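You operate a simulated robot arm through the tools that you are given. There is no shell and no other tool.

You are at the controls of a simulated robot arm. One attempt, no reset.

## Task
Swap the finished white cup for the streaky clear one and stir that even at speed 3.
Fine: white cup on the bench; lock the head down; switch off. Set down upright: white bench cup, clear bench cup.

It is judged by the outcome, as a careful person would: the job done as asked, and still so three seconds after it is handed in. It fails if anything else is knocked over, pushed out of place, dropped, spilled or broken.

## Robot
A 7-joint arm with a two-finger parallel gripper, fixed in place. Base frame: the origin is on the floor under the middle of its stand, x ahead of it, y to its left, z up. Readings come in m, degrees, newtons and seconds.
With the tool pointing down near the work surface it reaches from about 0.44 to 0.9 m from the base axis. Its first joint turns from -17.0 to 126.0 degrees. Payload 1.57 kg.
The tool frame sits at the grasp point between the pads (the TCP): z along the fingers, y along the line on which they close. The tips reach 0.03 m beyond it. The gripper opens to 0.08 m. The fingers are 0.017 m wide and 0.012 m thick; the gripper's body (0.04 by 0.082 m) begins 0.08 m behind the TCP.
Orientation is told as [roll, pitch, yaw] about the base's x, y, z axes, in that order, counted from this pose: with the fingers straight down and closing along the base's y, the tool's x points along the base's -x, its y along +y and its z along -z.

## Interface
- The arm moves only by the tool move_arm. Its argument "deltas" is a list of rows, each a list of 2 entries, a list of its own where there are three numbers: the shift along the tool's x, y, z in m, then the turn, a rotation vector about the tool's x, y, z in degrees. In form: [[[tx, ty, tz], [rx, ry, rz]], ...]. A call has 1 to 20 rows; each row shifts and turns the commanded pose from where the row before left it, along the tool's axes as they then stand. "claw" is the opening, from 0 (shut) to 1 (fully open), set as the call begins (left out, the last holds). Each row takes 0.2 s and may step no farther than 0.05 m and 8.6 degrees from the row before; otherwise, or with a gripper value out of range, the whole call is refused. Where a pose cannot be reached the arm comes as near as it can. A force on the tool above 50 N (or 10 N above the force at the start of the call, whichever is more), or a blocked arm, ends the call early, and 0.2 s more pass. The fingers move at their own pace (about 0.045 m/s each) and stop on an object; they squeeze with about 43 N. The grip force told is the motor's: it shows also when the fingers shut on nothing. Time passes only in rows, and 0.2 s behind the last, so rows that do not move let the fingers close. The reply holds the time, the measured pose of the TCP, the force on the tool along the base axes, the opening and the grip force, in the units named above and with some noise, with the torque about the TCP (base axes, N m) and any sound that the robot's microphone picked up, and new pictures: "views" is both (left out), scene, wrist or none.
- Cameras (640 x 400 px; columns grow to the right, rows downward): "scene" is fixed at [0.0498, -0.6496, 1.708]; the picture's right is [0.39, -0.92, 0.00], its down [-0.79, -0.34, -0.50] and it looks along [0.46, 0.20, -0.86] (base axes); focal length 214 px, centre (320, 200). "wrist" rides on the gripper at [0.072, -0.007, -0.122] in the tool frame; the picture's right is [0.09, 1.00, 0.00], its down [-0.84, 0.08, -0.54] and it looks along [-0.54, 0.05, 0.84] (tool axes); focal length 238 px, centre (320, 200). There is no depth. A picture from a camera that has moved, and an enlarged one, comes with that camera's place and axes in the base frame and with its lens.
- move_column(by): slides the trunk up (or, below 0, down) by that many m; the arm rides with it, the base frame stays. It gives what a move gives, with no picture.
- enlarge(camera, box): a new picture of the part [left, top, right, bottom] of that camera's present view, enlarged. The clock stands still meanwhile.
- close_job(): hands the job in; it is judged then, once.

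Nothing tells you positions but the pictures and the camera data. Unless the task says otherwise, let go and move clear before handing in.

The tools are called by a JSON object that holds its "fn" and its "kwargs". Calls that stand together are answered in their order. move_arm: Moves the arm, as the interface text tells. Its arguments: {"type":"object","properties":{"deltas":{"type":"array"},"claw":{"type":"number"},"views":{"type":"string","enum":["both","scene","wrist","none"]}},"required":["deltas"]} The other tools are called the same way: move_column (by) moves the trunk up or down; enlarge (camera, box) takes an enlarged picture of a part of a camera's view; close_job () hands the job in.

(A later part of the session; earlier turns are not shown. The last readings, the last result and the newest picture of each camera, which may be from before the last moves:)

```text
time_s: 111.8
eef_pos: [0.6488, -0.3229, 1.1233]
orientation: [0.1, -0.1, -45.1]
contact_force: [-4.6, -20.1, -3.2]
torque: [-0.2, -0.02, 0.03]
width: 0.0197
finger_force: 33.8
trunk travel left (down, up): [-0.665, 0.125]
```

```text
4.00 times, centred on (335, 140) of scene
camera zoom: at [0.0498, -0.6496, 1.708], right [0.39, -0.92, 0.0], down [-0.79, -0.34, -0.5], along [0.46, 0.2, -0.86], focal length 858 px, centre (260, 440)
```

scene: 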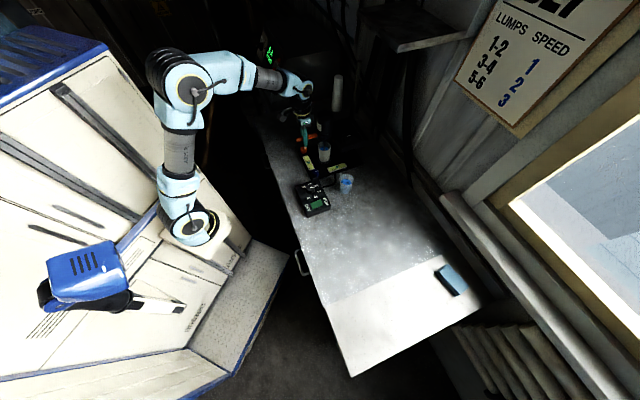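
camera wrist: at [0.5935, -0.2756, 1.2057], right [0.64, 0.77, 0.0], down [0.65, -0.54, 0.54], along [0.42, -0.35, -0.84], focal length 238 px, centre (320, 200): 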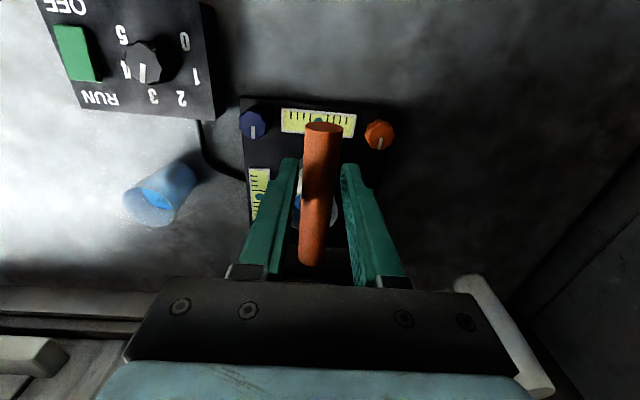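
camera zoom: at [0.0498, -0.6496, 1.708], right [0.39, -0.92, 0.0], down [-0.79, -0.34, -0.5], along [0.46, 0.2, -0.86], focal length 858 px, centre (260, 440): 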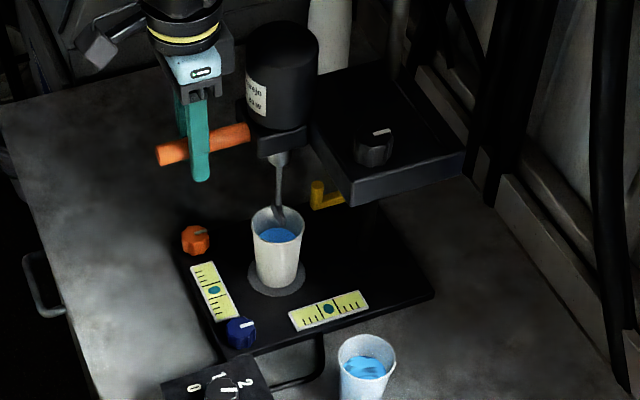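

Lifted about 7 cm, with the stirrer just leaving the liquid. I'll raise 2 cm more and pause for it to drip into the cup.

{"fn": "move_arm", "kwargs": {"deltas": [[[0, 0, -0.01], [0, 0, 0]], [[0, 0, -0.01], [0, 0, 0]], [[0, 0, 0], [0, 0, 0]], [[0, 0, 0], [0, 0, 0]], [[0, 0, 0], [0, 0, 0]], [[0, 0, 0], [0, 0, 0]], [[0, 0, 0], [0, 0, 0]], [[0, 0, 0], [0, 0, 0]], [[0, 0, 0], [0, 0, 0]], [[0, 0, 0], [0, 0, 0]]], "views": "wrist"}}

{"fn": "enlarge", "kwargs": {"camera": "scene", "box": [305, 110, 355, 170]}}

```text
time_s: 114.0
eef_pos: [0.6484, -0.3243, 1.1433]
orientation: [0.0, -0.1, -44.9]
contact_force: [-12.7, -16.8, -0.1]
torque: [0.4, 0.44, 0.04]
width: 0.0199
finger_force: 33.7
trunk travel left (down, up): [-0.665, 0.125]
camera wrist: at [0.5926, -0.2763, 1.2668], right [0.64, 0.77, 0.0], down [0.65, -0.54, 0.54], along [0.42, -0.35, -0.84], focal length 238 px, centre (320, 200)
```

wrist: 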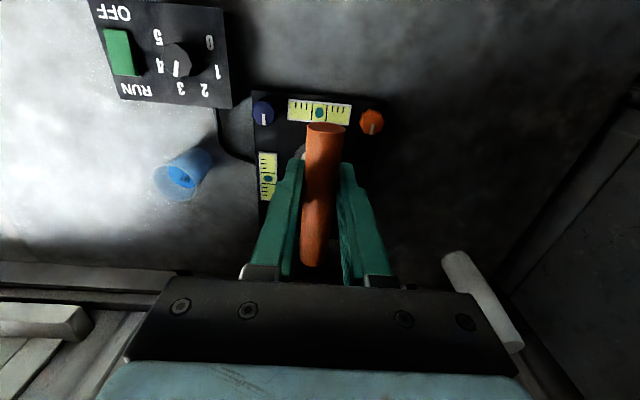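

```text
6.67 times, centred on (330, 140) of scene
camera zoom: at [0.0498, -0.6496, 1.708], right [0.39, -0.92, 0.0], down [-0.79, -0.34, -0.5], along [0.46, 0.2, -0.86], focal length 1430 px, centre (253, 600)
```

zoom: 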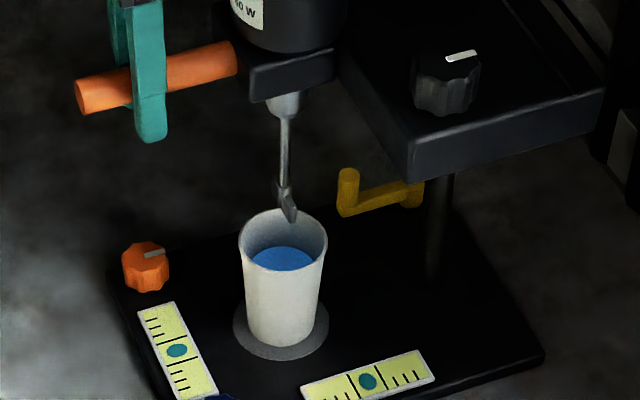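

{"fn": "move_arm", "kwargs": {"deltas": [[[0, -0.001, -0.01], [0, 0, 0]], [[0, 0, -0.01], [0, 0, 0]], [[0, 0, -0.01], [0, 0, 0]], [[0, 0, -0.01], [0, 0, 0]], [[0, 0, 0], [0, 0, 0]]], "views": "none"}}

{"fn": "enlarge", "kwargs": {"camera": "scene", "box": [305, 100, 365, 170]}}

```text
time_s: 115.2
eef_pos: [0.6491, -0.3224, 1.1845]
orientation: [0.1, 0.1, -45.0]
contact_force: [-14.0, -5.5, -5.1]
torque: [0.63, 0.69, 0.0]
width: 0.0198
finger_force: 33.6
trunk travel left (down, up): [-0.665, 0.125]
```

```text
5.71 times, centred on (335, 135) of scene
camera zoom: at [0.0498, -0.6496, 1.708], right [0.39, -0.92, 0.0], down [-0.79, -0.34, -0.5], along [0.46, 0.2, -0.86], focal length 1226 px, centre (234, 571)
```

zoom: 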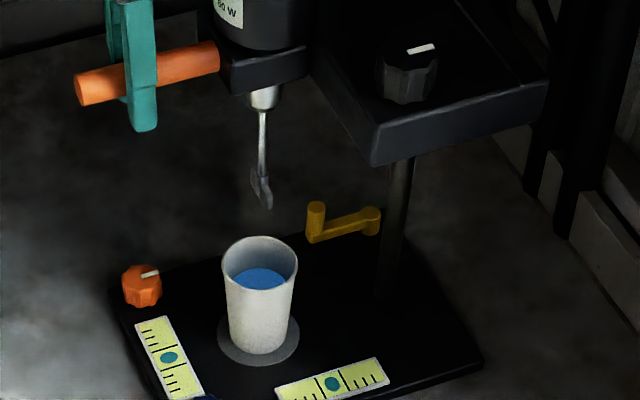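

The stirrer tip is about 6 cm above the rim. I'll go up 2.5 cm more for working room and stop if it meets the top stop.

{"fn": "move_arm", "kwargs": {"deltas": [[[0, 0, -0.008], [0, 0, 0]], [[0, 0, -0.008], [0, 0, 0]], [[0, 0, -0.009], [0, 0, 0]], [[0, 0, 0], [0, 0, 0]]], "views": "none"}}

```text
time_s: 116.2
eef_pos: [0.6496, -0.323, 1.2062]
orientation: [0.0, -0.1, -45.0]
contact_force: [-2.2, -6.2, -26.9]
torque: [-0.15, 0.03, -0.04]
width: 0.0197
finger_force: 33.3
trunk travel left (down, up): [-0.665, 0.125]
```

That's the top stop, at about 15.5 cm of travel. I'll ease back 3 mm, release and check that it stays.

{"fn": "move_arm", "kwargs": {"deltas": [[[0, 0, 0.003], [0, 0, 0]], [[0, 0, 0], [0, 0, 0]]], "views": "none"}}

{"fn": "move_arm", "kwargs": {"deltas": [[[0, 0, 0], [0, 0, 0]], [[0, 0, 0], [0, 0, 0]], [[0, 0, 0], [0, 0, 0]], [[0, 0, 0], [0, 0, 0]]], "claw": 1, "views": "both"}}

{"fn": "enlarge", "kwargs": {"camera": "scene", "box": [295, 90, 375, 210]}}

```text
time_s: 116.8
eef_pos: [0.6485, -0.3231, 1.2063]
orientation: [0.2, -0.3, -45.0]
contact_force: [4.0, -5.9, 5.5]
torque: [0.56, 0.57, 0.02]
width: 0.0198
finger_force: 34.2
trunk travel left (down, up): [-0.665, 0.125]
```

```text
time_s: 117.8
eef_pos: [0.648, -0.324, 1.2042]
orientation: [0.0, 0.0, -45.0]
contact_force: [-1.7, 0.1, 0.0]
torque: [0.01, 0.0, -0.05]
width: 0.0799
finger_force: 0.1
trunk travel left (down, up): [-0.665, 0.125]
camera wrist: at [0.592, -0.2764, 1.327], right [0.64, 0.77, 0.0], down [0.65, -0.54, 0.54], along [0.42, -0.35, -0.84], focal length 238 px, centre (320, 200)
```

scene: 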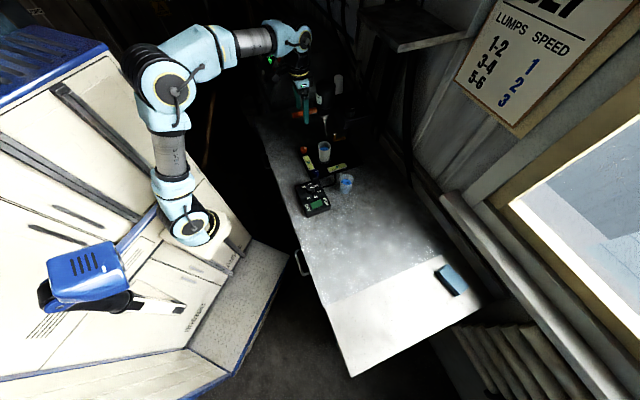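
wrist: 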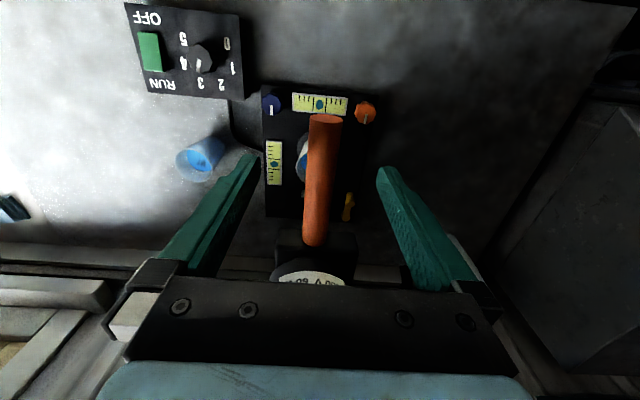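

```text
3.33 times, centred on (335, 150) of scene
camera zoom: at [0.0498, -0.6496, 1.708], right [0.39, -0.92, 0.0], down [-0.79, -0.34, -0.5], along [0.46, 0.2, -0.86], focal length 715 px, centre (270, 367)
```

zoom: 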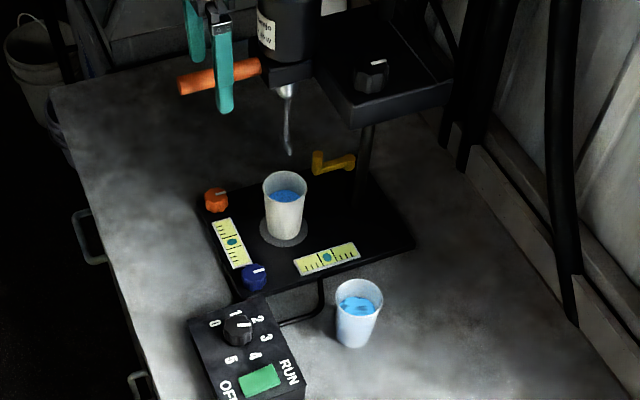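

The head stays raised on its own, with the stirrer tip about 8 cm above the cup. I'll back away from the handle, then set up a 45° forward-tilted gripper so I can reach under the raised head for the white cup.

{"fn": "move_arm", "kwargs": {"deltas": [[[0, 0, -0.03], [0, 0, 0]], [[0, 0, -0.04], [0, 0, 0]], [[0.04, 0, 0], [0, 0, 0]], [[0.045, 0, 0], [0, 0, 0]], [[0.045, 0, 0], [0, 0, 0]], [[0, -0.04, 0], [0, 0, 0]], [[0, -0.04, 0], [0, 0, 0]], [[0, 0, 0], [0, 0, -7.5]], [[0, 0, 0], [0, 0, -7.5]], [[0, 0, 0], [0, 0, -7.5]], [[0, 0, 0], [0, 0, -7.5]], [[0, 0, 0], [0, 0, -7.5]], [[0, 0, 0], [0, 0, -7.5]], [[0, 0, 0], [0, 0, 0]]], "views": "both"}}

```text
time_s: 120.8
eef_pos: [0.5003, -0.2874, 1.2742]
orientation: [-0.1, 0.0, 0.2]
contact_force: [-0.9, -0.3, 0.9]
torque: [-0.04, -0.01, -0.02]
width: 0.0802
finger_force: 0.0
trunk travel left (down, up): [-0.665, 0.125]
camera wrist: at [0.4273, -0.2935, 1.3979], right [-0.09, 1.0, 0.0], down [0.84, 0.08, 0.54], along [0.54, 0.05, -0.84], focal length 238 px, centre (320, 200)
```

scene: 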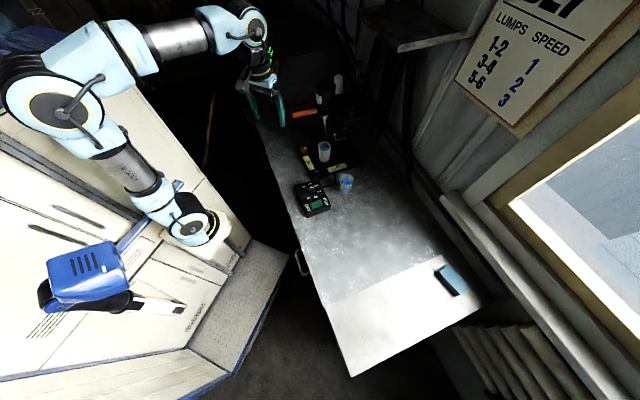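
wrist: 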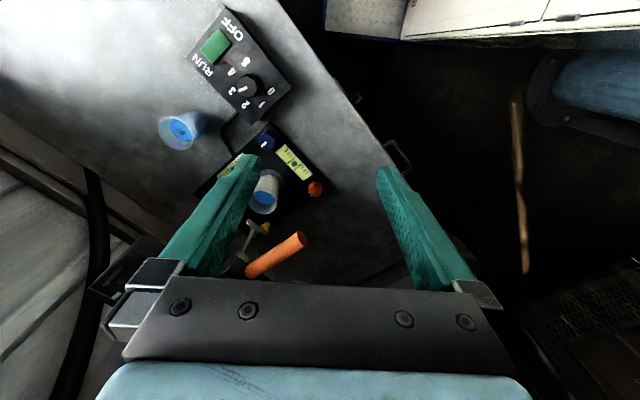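

I'll lower the trunk, line up with the white cup in y, and pitch the tool 45° forward.

{"fn": "move_column", "kwargs": {"by": -0.15}}

{"fn": "move_arm", "kwargs": {"deltas": [[[0, -0.035, 0], [0, 0, 0]], [[0, -0.035, 0], [0, 0, 0]], [[0, -0.033, 0], [0, 0, 0]], [[0, 0, 0], [0, -7.5, 0]], [[0, 0, 0], [0, -7.5, 0]], [[0, 0, 0], [0, -7.5, 0]], [[0, 0, 0], [0, -7.5, 0]], [[0, 0, 0], [0, -7.5, 0]], [[0, 0, 0], [0, -7.5, 0]], [[0, 0, 0], [0, 0, 0]]], "views": "both"}}

{"fn": "enlarge", "kwargs": {"camera": "wrist", "box": [200, 40, 440, 260]}}

```text
time_s: 122.6
eef_pos: [0.4998, -0.2876, 1.1247]
orientation: [0.0, 0.0, 0.1]
contact_force: [-0.1, -0.2, 0.4]
torque: [-0.01, 0.0, 0.01]
width: 0.0801
finger_force: 0.0
trunk travel left (down, up): [-0.515, 0.275]
```

```text
time_s: 124.8
eef_pos: [0.4982, -0.39, 1.1247]
orientation: [-0.1, -45.1, 0.1]
contact_force: [-0.2, -0.3, -1.2]
torque: [0.02, 0.01, -0.01]
width: 0.08
finger_force: 0.1
trunk travel left (down, up): [-0.515, 0.275]
camera wrist: at [0.3616, -0.3964, 1.1611], right [-0.07, 1.0, -0.07], down [0.21, 0.08, 0.98], along [0.98, 0.05, -0.21], focal length 238 px, centre (320, 200)
```

scene: 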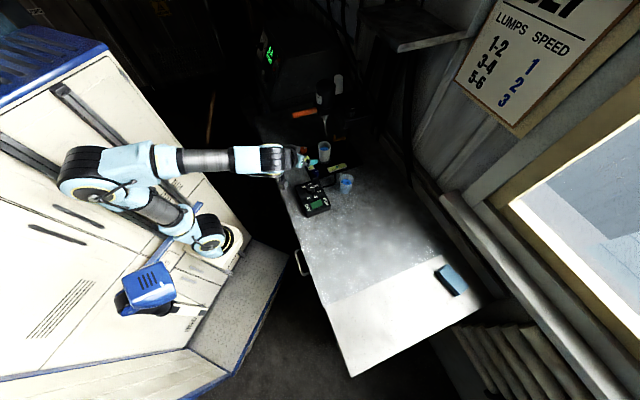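
wrist: 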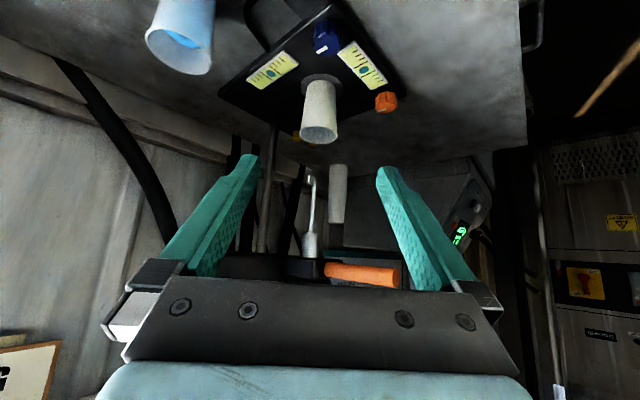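

```text
1.82 times, centred on (320, 150) of wrist
camera zoom: at [0.3616, -0.3964, 1.1611], right [-0.07, 1.0, -0.07], down [0.21, 0.08, 0.98], along [0.98, 0.05, -0.21], focal length 433 px, centre (320, 291)
```

zoom: 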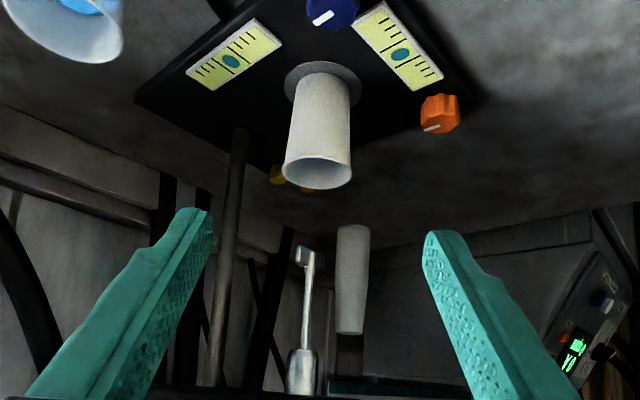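

The white cup is near (0.703, -0.388) with its rim at z≈0.985, and the stirrer tip is about 7 cm above it. I'll move to a point on the approach line, then slide in along the tool axis.

{"fn": "move_arm", "kwargs": {"deltas": [[[-0.0044, 0.0005, 0.0355], [0, 0, 0]], [[-0.0044, 0.0005, 0.0355], [0, 0, 0]], [[-0.0044, 0.0005, 0.0355], [0, 0, 0]], [[-0.0044, 0.0005, 0.0355], [0, 0, 0]], [[0, 0, 0], [0, 0, 0]], [[0, 0, 0], [0, 0, 0]]], "claw": 1, "views": "both"}}

{"fn": "enlarge", "kwargs": {"camera": "wrist", "box": [200, 40, 440, 260]}}

{"fn": "enlarge", "kwargs": {"camera": "scene", "box": [280, 90, 380, 210]}}

```text
time_s: 126.2
eef_pos: [0.6146, -0.3869, 1.0384]
orientation: [0.0, -45.0, 0.0]
contact_force: [0.4, -0.1, -0.1]
torque: [-0.01, 0.01, 0.0]
width: 0.0799
finger_force: 0.0
trunk travel left (down, up): [-0.515, 0.275]
camera wrist: at [0.4777, -0.3923, 1.0739], right [-0.07, 1.0, -0.07], down [0.21, 0.08, 0.97], along [0.98, 0.05, -0.21], focal length 238 px, centre (320, 200)
```

scene: 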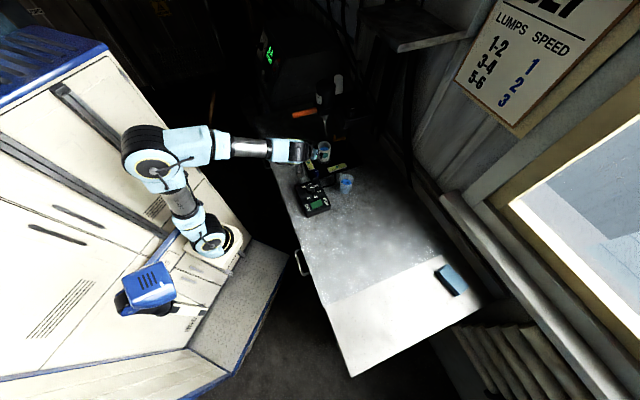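
wrist: 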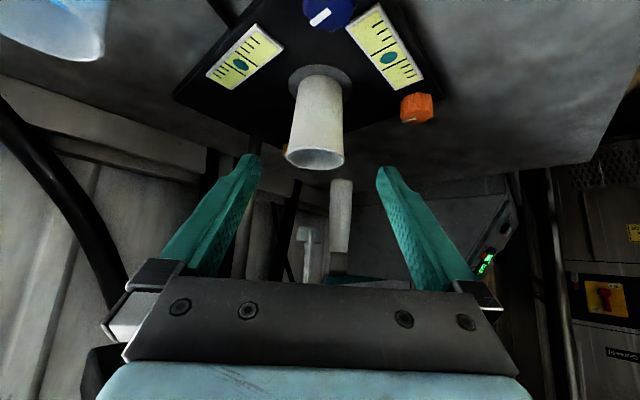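

```text
1.82 times, centred on (320, 150) of wrist
camera zoom: at [0.4777, -0.3923, 1.0739], right [-0.07, 1.0, -0.07], down [0.21, 0.08, 0.97], along [0.98, 0.05, -0.21], focal length 433 px, centre (320, 291)
```

zoom: 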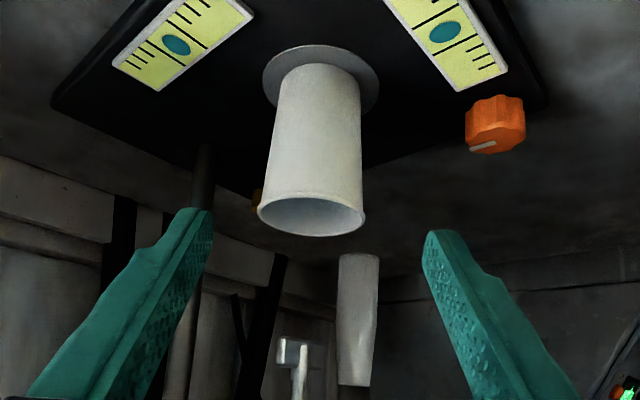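

```text
3.33 times, centred on (330, 150) of scene
camera zoom: at [0.0498, -0.6496, 1.708], right [0.39, -0.92, 0.0], down [-0.79, -0.34, -0.5], along [0.46, 0.2, -0.86], focal length 715 px, centre (287, 367)
```

zoom: 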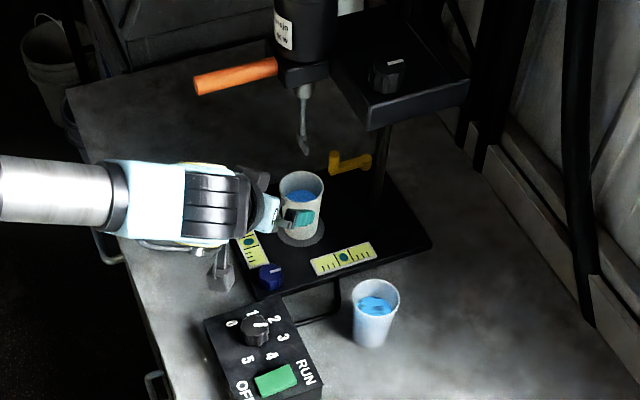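

Cup centre is at about (0.699, -0.389). I'll trim 2 mm sideways and advance 12 cm along the tool axis in two stages.

{"fn": "move_arm", "kwargs": {"deltas": [[[0, -0.002, 0.02], [0, 0, 0]], [[0, 0, 0.02], [0, 0, 0]], [[0, 0, 0.02], [0, 0, 0]], [[0, 0, 0], [0, 0, 0]]], "views": "wrist"}}

{"fn": "enlarge", "kwargs": {"camera": "wrist", "box": [200, 40, 440, 260]}}

```text
time_s: 127.2
eef_pos: [0.6537, -0.3904, 0.9946]
orientation: [-0.1, -45.0, 0.0]
contact_force: [0.7, -0.4, 0.9]
torque: [-0.01, -0.01, -0.03]
width: 0.08
finger_force: 0.0
trunk travel left (down, up): [-0.515, 0.275]
camera wrist: at [0.517, -0.3954, 1.0313], right [-0.07, 1.0, -0.07], down [0.21, 0.08, 0.97], along [0.98, 0.05, -0.21], focal length 238 px, centre (320, 200)
```

wrist: 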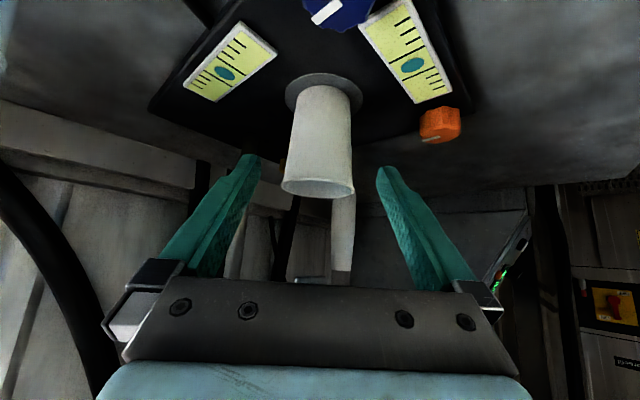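

```text
1.82 times, centred on (320, 150) of wrist
camera zoom: at [0.517, -0.3954, 1.0313], right [-0.07, 1.0, -0.07], down [0.21, 0.08, 0.97], along [0.98, 0.05, -0.21], focal length 433 px, centre (320, 291)
```

zoom: 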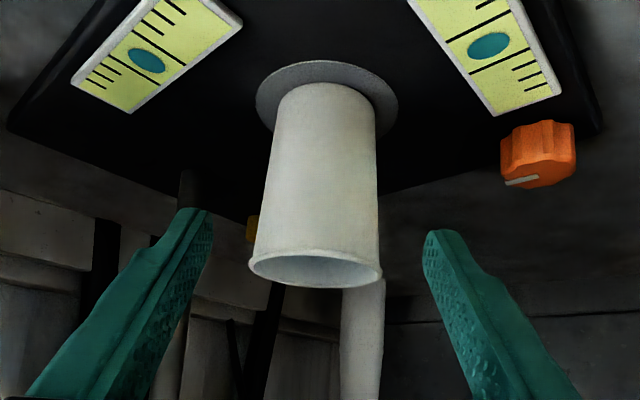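

Cup is centred between the fingers. Advancing the remaining distance.

{"fn": "move_arm", "kwargs": {"deltas": [[[0, 0.001, 0.02], [0, 0, 0]], [[0, 0, 0.02], [0, 0, 0]], [[0, 0, 0.015], [0, 0, 0]], [[0, 0, 0.009], [0, 0, 0]], [[0, 0, 0], [0, 0, 0]]], "views": "wrist"}}

{"fn": "enlarge", "kwargs": {"camera": "scene", "box": [300, 120, 360, 190]}}

```text
time_s: 128.4
eef_pos: [0.7017, -0.3898, 0.9484]
orientation: [0.0, -45.0, 0.0]
contact_force: [-0.2, -0.9, -0.4]
torque: [0.02, 0.01, 0.01]
width: 0.08
finger_force: 0.1
trunk travel left (down, up): [-0.515, 0.275]
camera wrist: at [0.5633, -0.3953, 0.9856], right [-0.07, 1.0, -0.07], down [0.21, 0.08, 0.98], along [0.98, 0.05, -0.21], focal length 238 px, centre (320, 200)
```

wrist: 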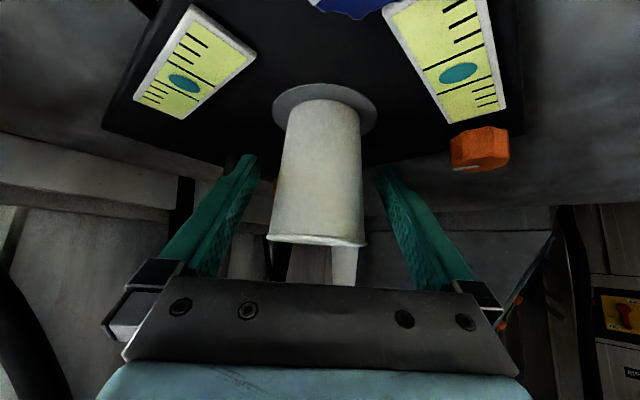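

```text
5.71 times, centred on (330, 155) of scene
camera zoom: at [0.0498, -0.6496, 1.708], right [0.39, -0.92, 0.0], down [-0.79, -0.34, -0.5], along [0.46, 0.2, -0.86], focal length 1226 px, centre (263, 457)
```

zoom: 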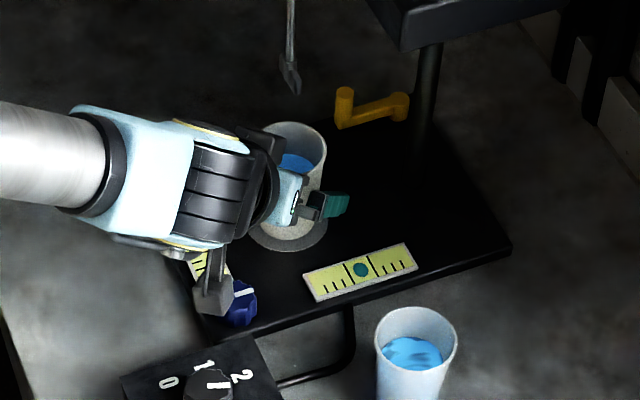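

In position around the cup. I'll close gently first, to a target just under the cup's width, and read the grip force.

{"fn": "move_arm", "kwargs": {"deltas": [[[0, 0, 0], [0, 0, 0]], [[0, 0, 0], [0, 0, 0]], [[0, 0, 0], [0, 0, 0]], [[0, 0, 0], [0, 0, 0]]], "claw": 0.62, "views": "wrist"}}

```text
time_s: 129.4
eef_pos: [0.6996, -0.3897, 0.9489]
orientation: [0.0, -45.0, 0.0]
contact_force: [0.4, 1.0, 0.3]
torque: [0.06, -0.04, 0.0]
width: 0.0549
finger_force: 36.5
trunk travel left (down, up): [-0.515, 0.275]
camera wrist: at [0.5632, -0.3952, 0.9857], right [-0.07, 1.0, -0.07], down [0.21, 0.08, 0.97], along [0.98, 0.05, -0.21], focal length 238 px, centre (320, 200)
```

wrist: 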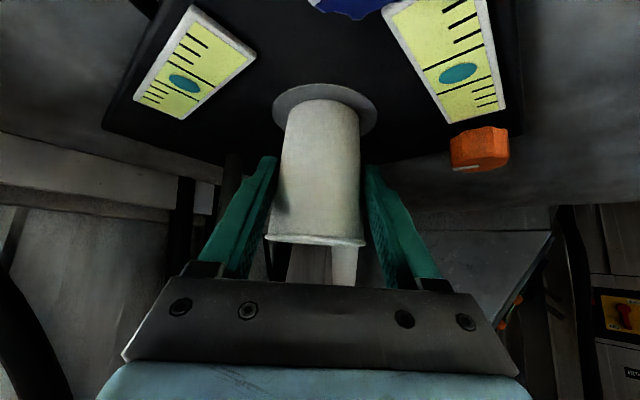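

Holding at 36 N. I'll lift 3.5 cm straight up and check that the cup follows cleanly.

{"fn": "move_arm", "kwargs": {"deltas": [[[-0.0035, 0, -0.0035], [0, 0, 0]], [[-0.0071, 0, -0.0071], [0, 0, 0]], [[-0.0071, 0, -0.0071], [0, 0, 0]], [[-0.0071, 0, -0.0071], [0, 0, 0]], [[0, 0, 0], [0, 0, 0]]], "views": "both"}}

{"fn": "enlarge", "kwargs": {"camera": "scene", "box": [300, 110, 360, 190]}}

```text
time_s: 130.6
eef_pos: [0.6996, -0.3904, 0.9829]
orientation: [0.0, -45.0, 0.0]
contact_force: [0.0, 0.1, -1.1]
torque: [-0.03, 0.0, -0.03]
width: 0.0582
finger_force: 26.9
trunk travel left (down, up): [-0.515, 0.275]
camera wrist: at [0.5624, -0.3961, 1.0207], right [-0.07, 1.0, -0.07], down [0.21, 0.08, 0.97], along [0.98, 0.05, -0.21], focal length 238 px, centre (320, 200)
```

scene: 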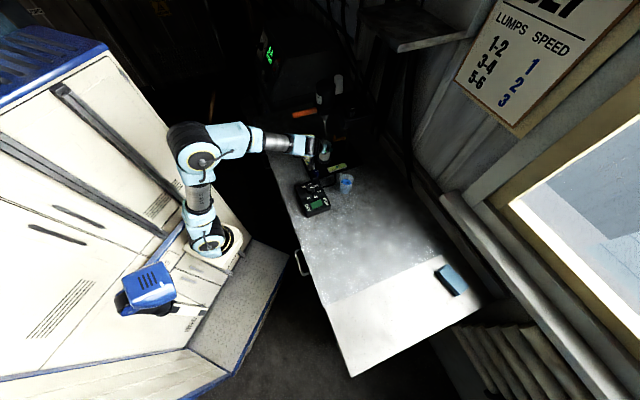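
wrist: 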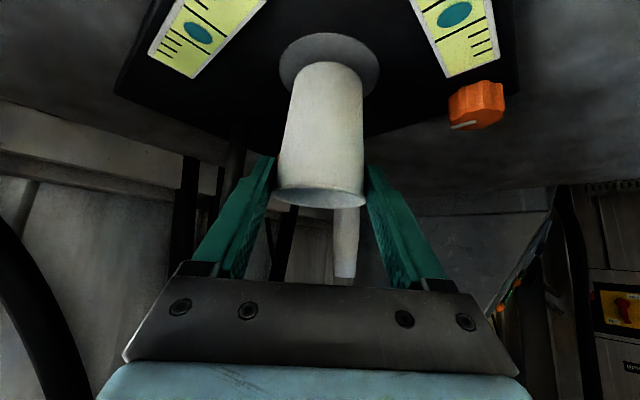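

```text
5.00 times, centred on (330, 150) of scene
camera zoom: at [0.0498, -0.6496, 1.708], right [0.39, -0.92, 0.0], down [-0.79, -0.34, -0.5], along [0.46, 0.2, -0.86], focal length 1072 px, centre (270, 450)
```

zoom: 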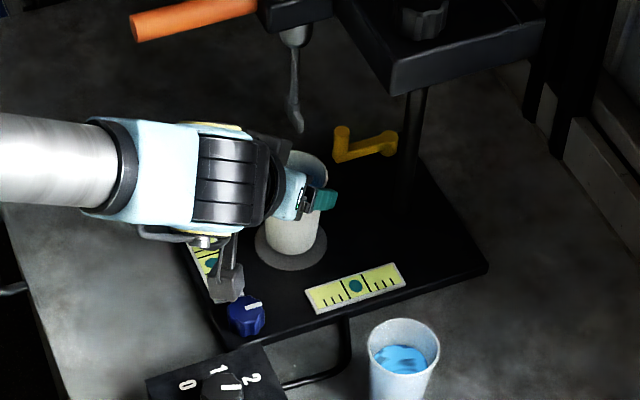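

The fingers slid up the cup's taper while lifting (width grew from 54.9 to 58.2 mm). I'll look closely at whether the cup is on the mat or hanging.

{"fn": "enlarge", "kwargs": {"camera": "wrist", "box": [230, 10, 430, 210]}}

{"fn": "enlarge", "kwargs": {"camera": "scene", "box": [315, 140, 345, 180]}}

```text
2.00 times, centred on (330, 110) of wrist
camera zoom: at [0.5624, -0.3961, 1.0207], right [-0.07, 1.0, -0.07], down [0.21, 0.08, 0.97], along [0.98, 0.05, -0.21], focal length 477 px, centre (300, 380)
```

zoom: 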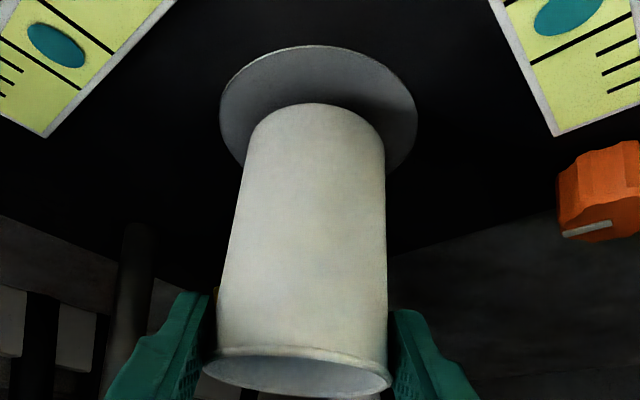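

```text
10.00 times, centred on (330, 160) of scene
camera zoom: at [0.0498, -0.6496, 1.708], right [0.39, -0.92, 0.0], down [-0.79, -0.34, -0.5], along [0.46, 0.2, -0.86], focal length 2145 px, centre (220, 600)
```

zoom: 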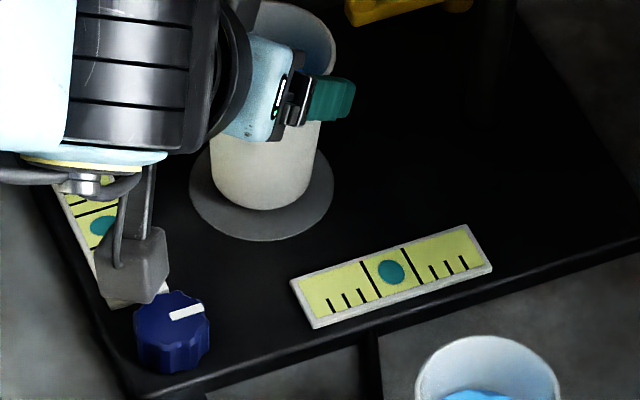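

The cup is hanging about 1 cm above the mat, with the fingertips caught just under its rim lip. I'll firm up the grip and raise another 2 cm.

{"fn": "move_arm", "kwargs": {"deltas": [[[0, 0, 0], [0, 0, 0]], [[0, 0, 0], [0, 0, 0]], [[-0.0071, 0, -0.0071], [0, 0, 0]], [[-0.0071, 0, -0.0071], [0, 0, 0]], [[0, 0, 0], [0, 0, 0]]], "claw": 0.4, "views": "wrist"}}

{"fn": "enlarge", "kwargs": {"camera": "wrist", "box": [230, 10, 430, 210]}}

{"fn": "enlarge", "kwargs": {"camera": "scene", "box": [310, 125, 350, 180]}}

```text
time_s: 131.8
eef_pos: [0.7003, -0.3909, 1.0038]
orientation: [-0.1, -45.1, 0.0]
contact_force: [0.2, -0.1, -1.4]
torque: [-0.02, 0.04, -0.02]
width: 0.0581
finger_force: 42.9
trunk travel left (down, up): [-0.515, 0.275]
camera wrist: at [0.5622, -0.3964, 1.0399], right [-0.07, 1.0, -0.07], down [0.21, 0.08, 0.97], along [0.98, 0.05, -0.21], focal length 238 px, centre (320, 200)
```

wrist: 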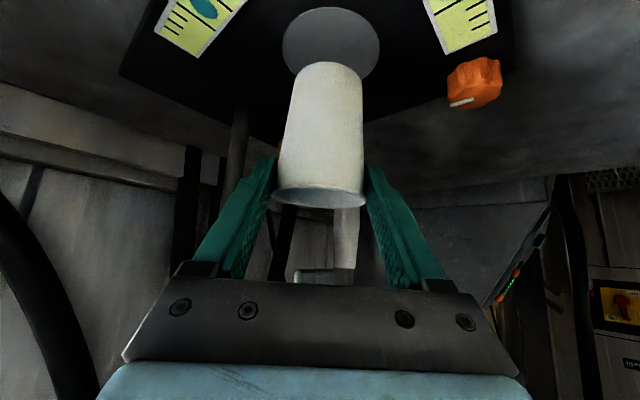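

```text
2.00 times, centred on (330, 110) of wrist
camera zoom: at [0.5622, -0.3964, 1.0399], right [-0.07, 1.0, -0.07], down [0.21, 0.08, 0.97], along [0.98, 0.05, -0.21], focal length 477 px, centre (300, 380)
```

zoom: 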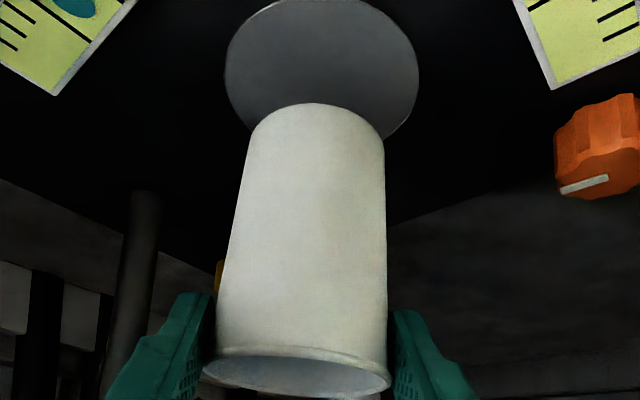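

```text
7.27 times, centred on (330, 152) of scene
camera zoom: at [0.0498, -0.6496, 1.708], right [0.39, -0.92, 0.0], down [-0.79, -0.34, -0.5], along [0.46, 0.2, -0.86], focal length 1560 px, centre (247, 546)
```

zoom: 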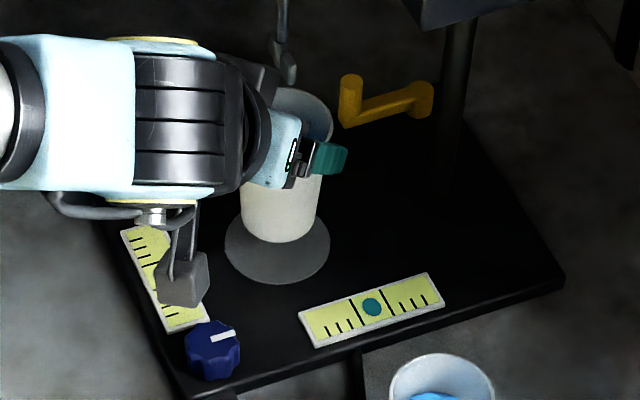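

The cup follows rigidly now. I'll raise a bit more and carry it straight out toward the bench front, between the blue and orange knobs, at gentle speed.

{"fn": "move_arm", "kwargs": {"deltas": [[[-0.0053, 0, -0.0053], [0, 0, 0]], [[-0.0053, 0, -0.0053], [0, 0, 0]], [[0.006, 0.0085, -0.006], [0, 0, 0]], [[0.012, 0.017, -0.012], [0, 0, 0]], [[0.012, 0.017, -0.012], [0, 0, 0]], [[0.012, 0.017, -0.012], [0, 0, 0]], [[0.012, 0.017, -0.012], [0, 0, 0]], [[0.012, 0.017, -0.012], [0, 0, 0]], [[0.006, 0.0085, -0.006], [0, 0, 0]], [[0, 0, 0], [0, 0, 0]]], "views": "both"}}

{"fn": "enlarge", "kwargs": {"camera": "scene", "box": [270, 110, 370, 210]}}

```text
time_s: 134.0
eef_pos: [0.5983, -0.2884, 1.018]
orientation: [0.0, -45.0, 0.0]
contact_force: [-0.6, 0.1, -1.2]
torque: [0.01, 0.0, 0.01]
width: 0.0583
finger_force: 42.7
trunk travel left (down, up): [-0.515, 0.275]
camera wrist: at [0.4611, -0.2937, 1.0553], right [-0.07, 1.0, -0.06], down [0.21, 0.08, 0.97], along [0.98, 0.05, -0.21], focal length 238 px, centre (320, 200)
```

scene: 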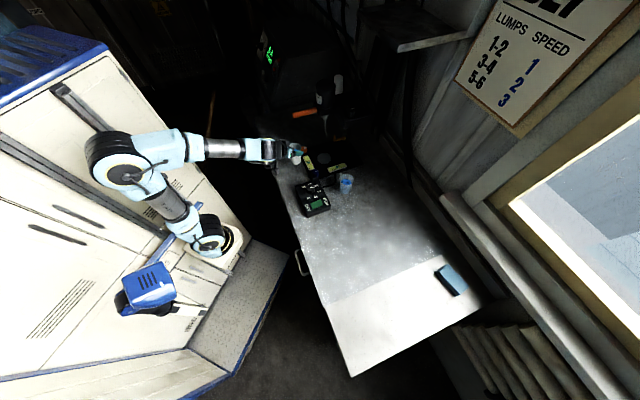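
wrist: 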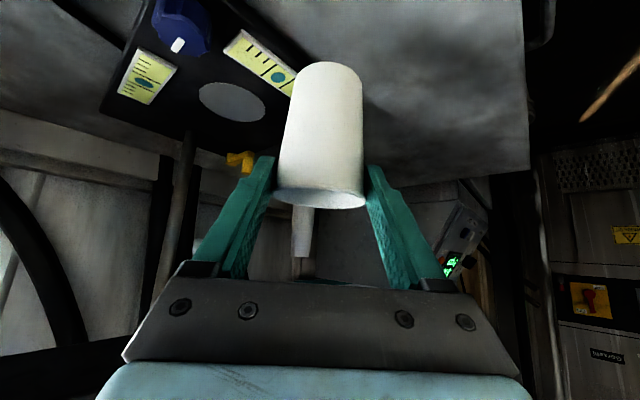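

```text
4.00 times, centred on (320, 160) of scene
camera zoom: at [0.0498, -0.6496, 1.708], right [0.39, -0.92, 0.0], down [-0.79, -0.34, -0.5], along [0.46, 0.2, -0.86], focal length 858 px, centre (320, 360)
```

zoom: 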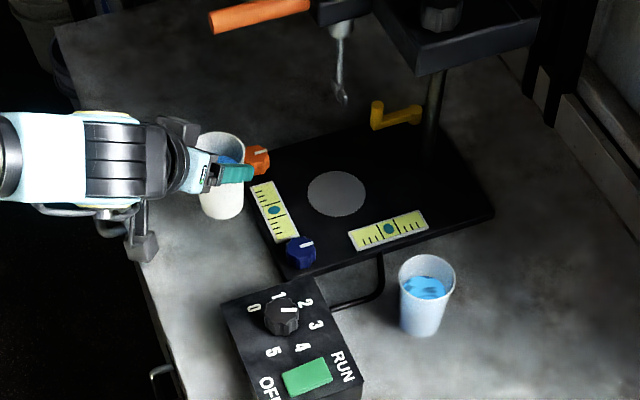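

Cup is out and upright. I'll set it on the clear bench to the left of the mixer, near (0.73, -0.15), away from everything I still need to touch.

{"fn": "move_arm", "kwargs": {"deltas": [[[-0.0066, 0.01, 0.0066], [0, 0, 0]], [[-0.0131, 0.02, 0.0131], [0, 0, 0]], [[-0.0131, 0.02, 0.0131], [0, 0, 0]], [[-0.0131, 0.02, 0.0131], [0, 0, 0]], [[-0.0131, 0.02, 0.0131], [0, 0, 0]], [[-0.0131, 0.02, 0.0131], [0, 0, 0]], [[-0.0131, 0.02, 0.0131], [0, 0, 0]], [[-0.0066, 0.01, 0.0066], [0, 0, 0]], [[0, 0, 0], [0, 0, 0]]], "views": "both"}}

{"fn": "enlarge", "kwargs": {"camera": "scene", "box": [260, 90, 360, 190]}}

```text
time_s: 136.0
eef_pos: [0.7287, -0.1483, 1.0195]
orientation: [0.0, -45.0, 0.0]
contact_force: [1.0, -0.9, -0.2]
torque: [0.01, 0.03, -0.01]
width: 0.0581
finger_force: 42.6
trunk travel left (down, up): [-0.515, 0.275]
camera wrist: at [0.5907, -0.1536, 1.0563], right [-0.07, 1.0, -0.06], down [0.21, 0.08, 0.97], along [0.98, 0.05, -0.21], focal length 238 px, centre (320, 200)
```

scene: 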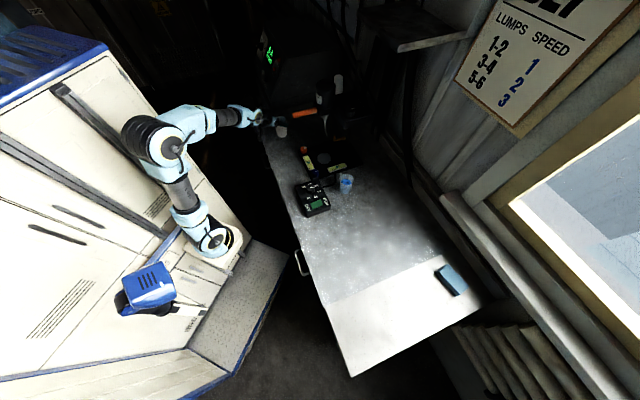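
wrist: 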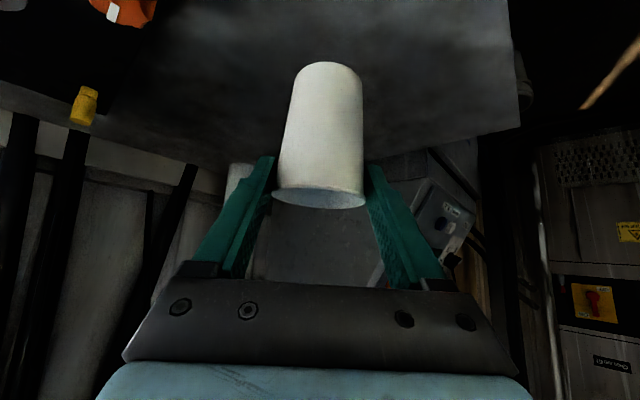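

```text
4.00 times, centred on (310, 140) of scene
camera zoom: at [0.0498, -0.6496, 1.708], right [0.39, -0.92, 0.0], down [-0.79, -0.34, -0.5], along [0.46, 0.2, -0.86], focal length 858 px, centre (360, 440)
```

zoom: 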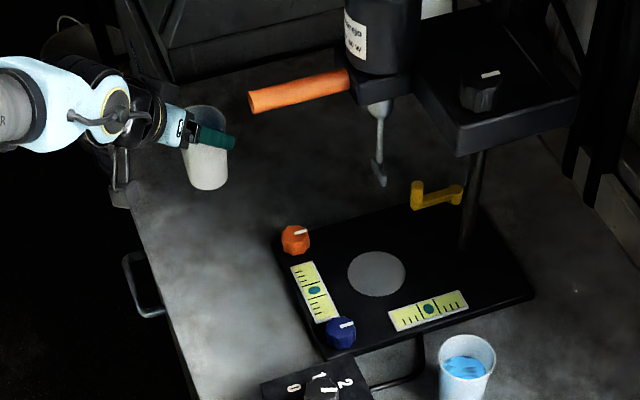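

The spot below is clear bench. Lowering the cup, slowly near the end with force checks.

{"fn": "move_arm", "kwargs": {"deltas": [[[0.0085, 0, 0.0085], [0, 0, 0]], [[0.0085, 0, 0.0085], [0, 0, 0]], [[0.0085, 0, 0.0085], [0, 0, 0]], [[0, 0, 0], [0, 0, 0]]], "views": "none"}}

{"fn": "move_arm", "kwargs": {"deltas": [[[0.0021, 0, 0.0021], [0, 0, 0]], [[0.0021, 0, 0.0021], [0, 0, 0]], [[0, 0, 0], [0, 0, 0]]], "views": "wrist"}}

{"fn": "enlarge", "kwargs": {"camera": "scene", "box": [265, 100, 325, 160]}}

```text
time_s: 137.0
eef_pos: [0.727, -0.1471, 0.984]
orientation: [0.0, -45.0, 0.0]
contact_force: [0.4, 0.1, -1.2]
torque: [-0.03, 0.03, -0.01]
width: 0.0581
finger_force: 43.3
trunk travel left (down, up): [-0.515, 0.275]
```

```text
time_s: 137.8
eef_pos: [0.7277, -0.1481, 0.9765]
orientation: [0.0, -44.9, 0.0]
contact_force: [1.2, 0.0, -1.2]
torque: [0.03, -0.01, 0.0]
width: 0.058
finger_force: 43.1
trunk travel left (down, up): [-0.515, 0.275]
camera wrist: at [0.5909, -0.1539, 1.0136], right [-0.07, 1.0, -0.07], down [0.21, 0.08, 0.97], along [0.98, 0.05, -0.21], focal length 238 px, centre (320, 200)
```

wrist: 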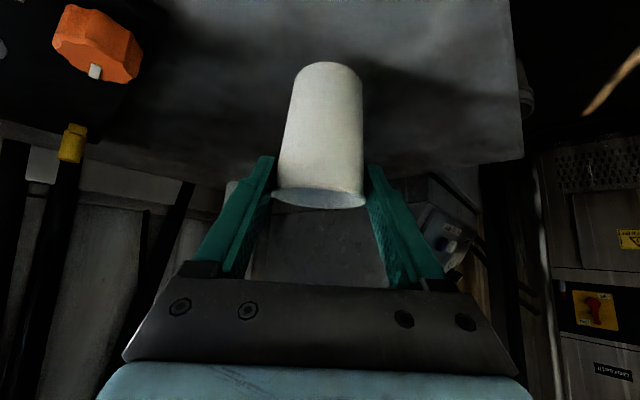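

```text
6.67 times, centred on (295, 130) of scene
camera zoom: at [0.0498, -0.6496, 1.708], right [0.39, -0.92, 0.0], down [-0.79, -0.34, -0.5], along [0.46, 0.2, -0.86], focal length 1430 px, centre (487, 667)
```

zoom: 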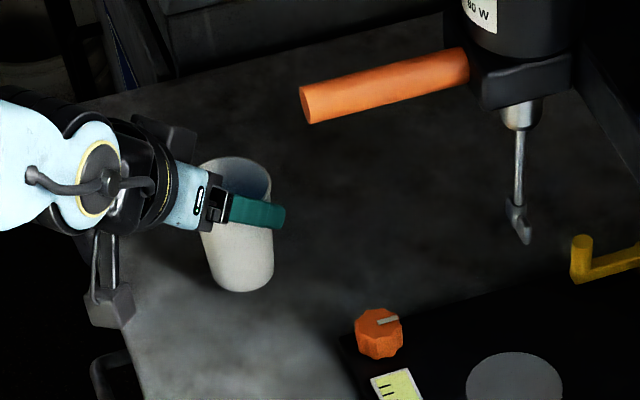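

{"fn": "move_arm", "kwargs": {"deltas": [[[0.0014, 0, 0.0014], [0, 0, 0]], [[0.0014, 0, 0.0014], [0, 0, 0]], [[0, 0, 0], [0, 0, 0]]], "views": "none"}}

{"fn": "move_arm", "kwargs": {"deltas": [[[0.0014, 0, 0.0014], [0, 0, 0]], [[0, 0, 0], [0, 0, 0]]], "views": "none"}}

{"fn": "move_arm", "kwargs": {"deltas": [[[0.0014, 0, 0.0014], [0, 0, 0]], [[0, 0, 0], [0, 0, 0]]], "views": "none"}}

```text
time_s: 138.6
eef_pos: [0.728, -0.148, 0.9723]
orientation: [0.0, -45.0, 0.0]
contact_force: [-0.4, 0.6, -0.6]
torque: [-0.01, 0.02, 0.02]
width: 0.0583
finger_force: 43.1
trunk travel left (down, up): [-0.515, 0.275]
```

```text
time_s: 139.2
eef_pos: [0.7275, -0.1462, 0.9709]
orientation: [0.0, -45.0, 0.0]
contact_force: [0.4, 0.1, -0.8]
torque: [0.03, -0.01, 0.02]
width: 0.0579
finger_force: 43.2
trunk travel left (down, up): [-0.515, 0.275]
```

```text
time_s: 139.8
eef_pos: [0.7276, -0.1496, 0.9689]
orientation: [0.0, -44.9, 0.0]
contact_force: [0.4, -0.1, -0.9]
torque: [0.01, 0.0, 0.02]
width: 0.058
finger_force: 43.0
trunk travel left (down, up): [-0.515, 0.275]
```

{"fn": "move_arm", "kwargs": {"deltas": [[[0.0014, 0, 0.0014], [0, 0, 0]], [[0, 0, 0], [0, 0, 0]]], "views": "none"}}

{"fn": "move_arm", "kwargs": {"deltas": [[[0.0014, 0, 0.0014], [0, 0, 0]], [[0, 0, 0], [0, 0, 0]]], "views": "none"}}

{"fn": "enlarge", "kwargs": {"camera": "wrist", "box": [230, 10, 430, 210]}}

{"fn": "enlarge", "kwargs": {"camera": "scene", "box": [270, 110, 310, 150]}}

```text
time_s: 140.4
eef_pos: [0.7275, -0.1486, 0.9671]
orientation: [0.0, -45.0, 0.0]
contact_force: [0.6, -0.5, -1.1]
torque: [0.0, 0.0, 0.01]
width: 0.0576
finger_force: 43.4
trunk travel left (down, up): [-0.515, 0.275]
```

```text
time_s: 141.0
eef_pos: [0.7285, -0.1475, 0.9665]
orientation: [0.0, -45.0, -0.1]
contact_force: [-0.7, -0.4, -0.6]
torque: [-0.02, 0.0, 0.01]
width: 0.0576
finger_force: 42.5
trunk travel left (down, up): [-0.515, 0.275]
```

```text
2.00 times, centred on (330, 110) of wrist
camera zoom: at [0.5907, -0.1541, 1.002], right [-0.07, 1.0, -0.07], down [0.21, 0.08, 0.97], along [0.98, 0.05, -0.21], focal length 477 px, centre (300, 380)
```

zoom: 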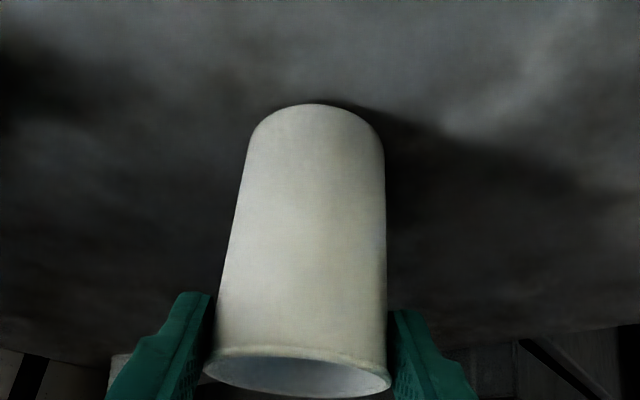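

```text
10.00 times, centred on (290, 130) of scene
camera zoom: at [0.0498, -0.6496, 1.708], right [0.39, -0.92, 0.0], down [-0.79, -0.34, -0.5], along [0.46, 0.2, -0.86], focal length 2145 px, centre (620, 900)
```

zoom: 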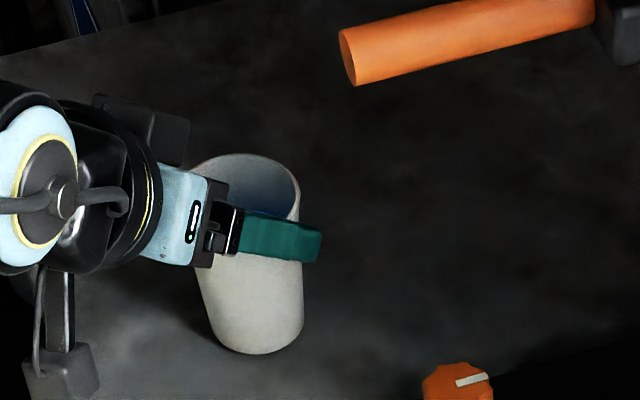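

The width is now shrinking as I lower (fingers sliding down the taper), so the cup is standing on the bench. I'll open and back out along the tool axis.

{"fn": "move_arm", "kwargs": {"deltas": [[[0, 0, 0], [0, 0, 0]], [[0, 0, 0], [0, 0, 0]], [[0, 0, 0], [0, 0, 0]]], "claw": 1, "views": "wrist"}}

{"fn": "move_arm", "kwargs": {"deltas": [[[0, 0, -0.02], [0, 0, 0]], [[0, 0, -0.03], [0, 0, 0]], [[0, 0, -0.03], [0, 0, 0]], [[0, 0, -0.03], [0, 0, 0]], [[0, 0, 0], [0, 0, 0]]], "views": "both"}}

{"fn": "enlarge", "kwargs": {"camera": "scene", "box": [265, 100, 325, 160]}}

```text
time_s: 141.8
eef_pos: [0.7287, -0.1479, 0.9662]
orientation: [0.0, -45.0, 0.0]
contact_force: [-0.4, -0.5, -0.3]
torque: [-0.04, 0.0, -0.01]
width: 0.08
finger_force: 0.1
trunk travel left (down, up): [-0.515, 0.275]
camera wrist: at [0.5907, -0.1541, 1.0021], right [-0.07, 1.0, -0.07], down [0.21, 0.08, 0.97], along [0.98, 0.05, -0.21], focal length 238 px, centre (320, 200)
```

wrist: 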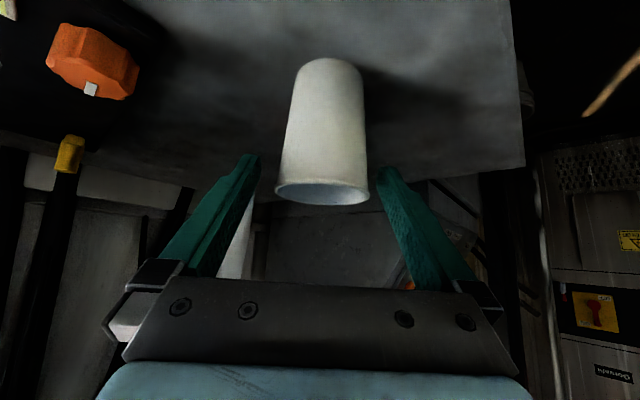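

```text
time_s: 143.0
eef_pos: [0.65, -0.1483, 1.0407]
orientation: [0.0, -45.0, 0.0]
contact_force: [-0.1, -0.1, -0.5]
torque: [-0.01, 0.03, -0.03]
width: 0.0802
finger_force: 0.1
trunk travel left (down, up): [-0.515, 0.275]
camera wrist: at [0.5126, -0.1536, 1.0778], right [-0.07, 1.0, -0.07], down [0.21, 0.08, 0.97], along [0.98, 0.05, -0.21], focal length 238 px, centre (320, 200)
```

scene: 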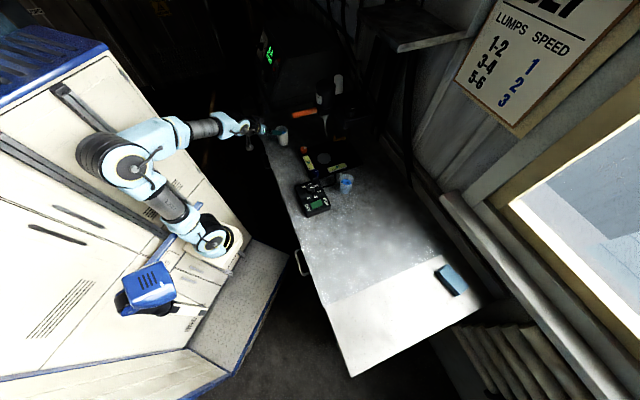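
wrist: 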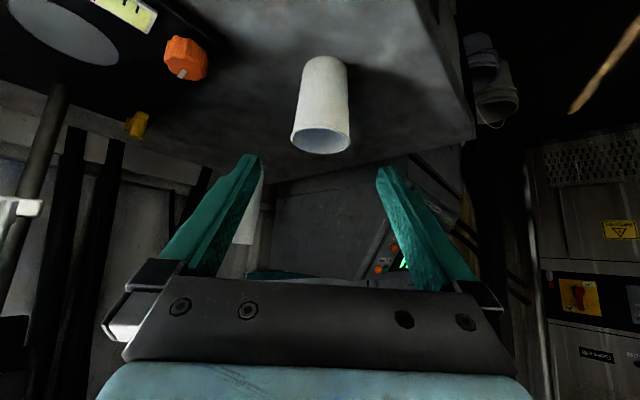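

```text
6.67 times, centred on (295, 130) of scene
camera zoom: at [0.0498, -0.6496, 1.708], right [0.39, -0.92, 0.0], down [-0.79, -0.34, -0.5], along [0.46, 0.2, -0.86], focal length 1430 px, centre (487, 667)
```

zoom: 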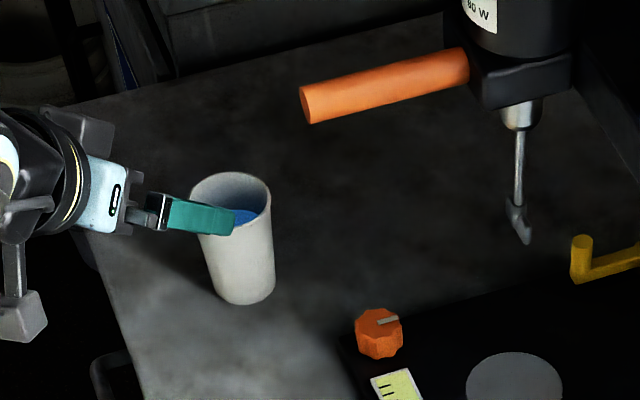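

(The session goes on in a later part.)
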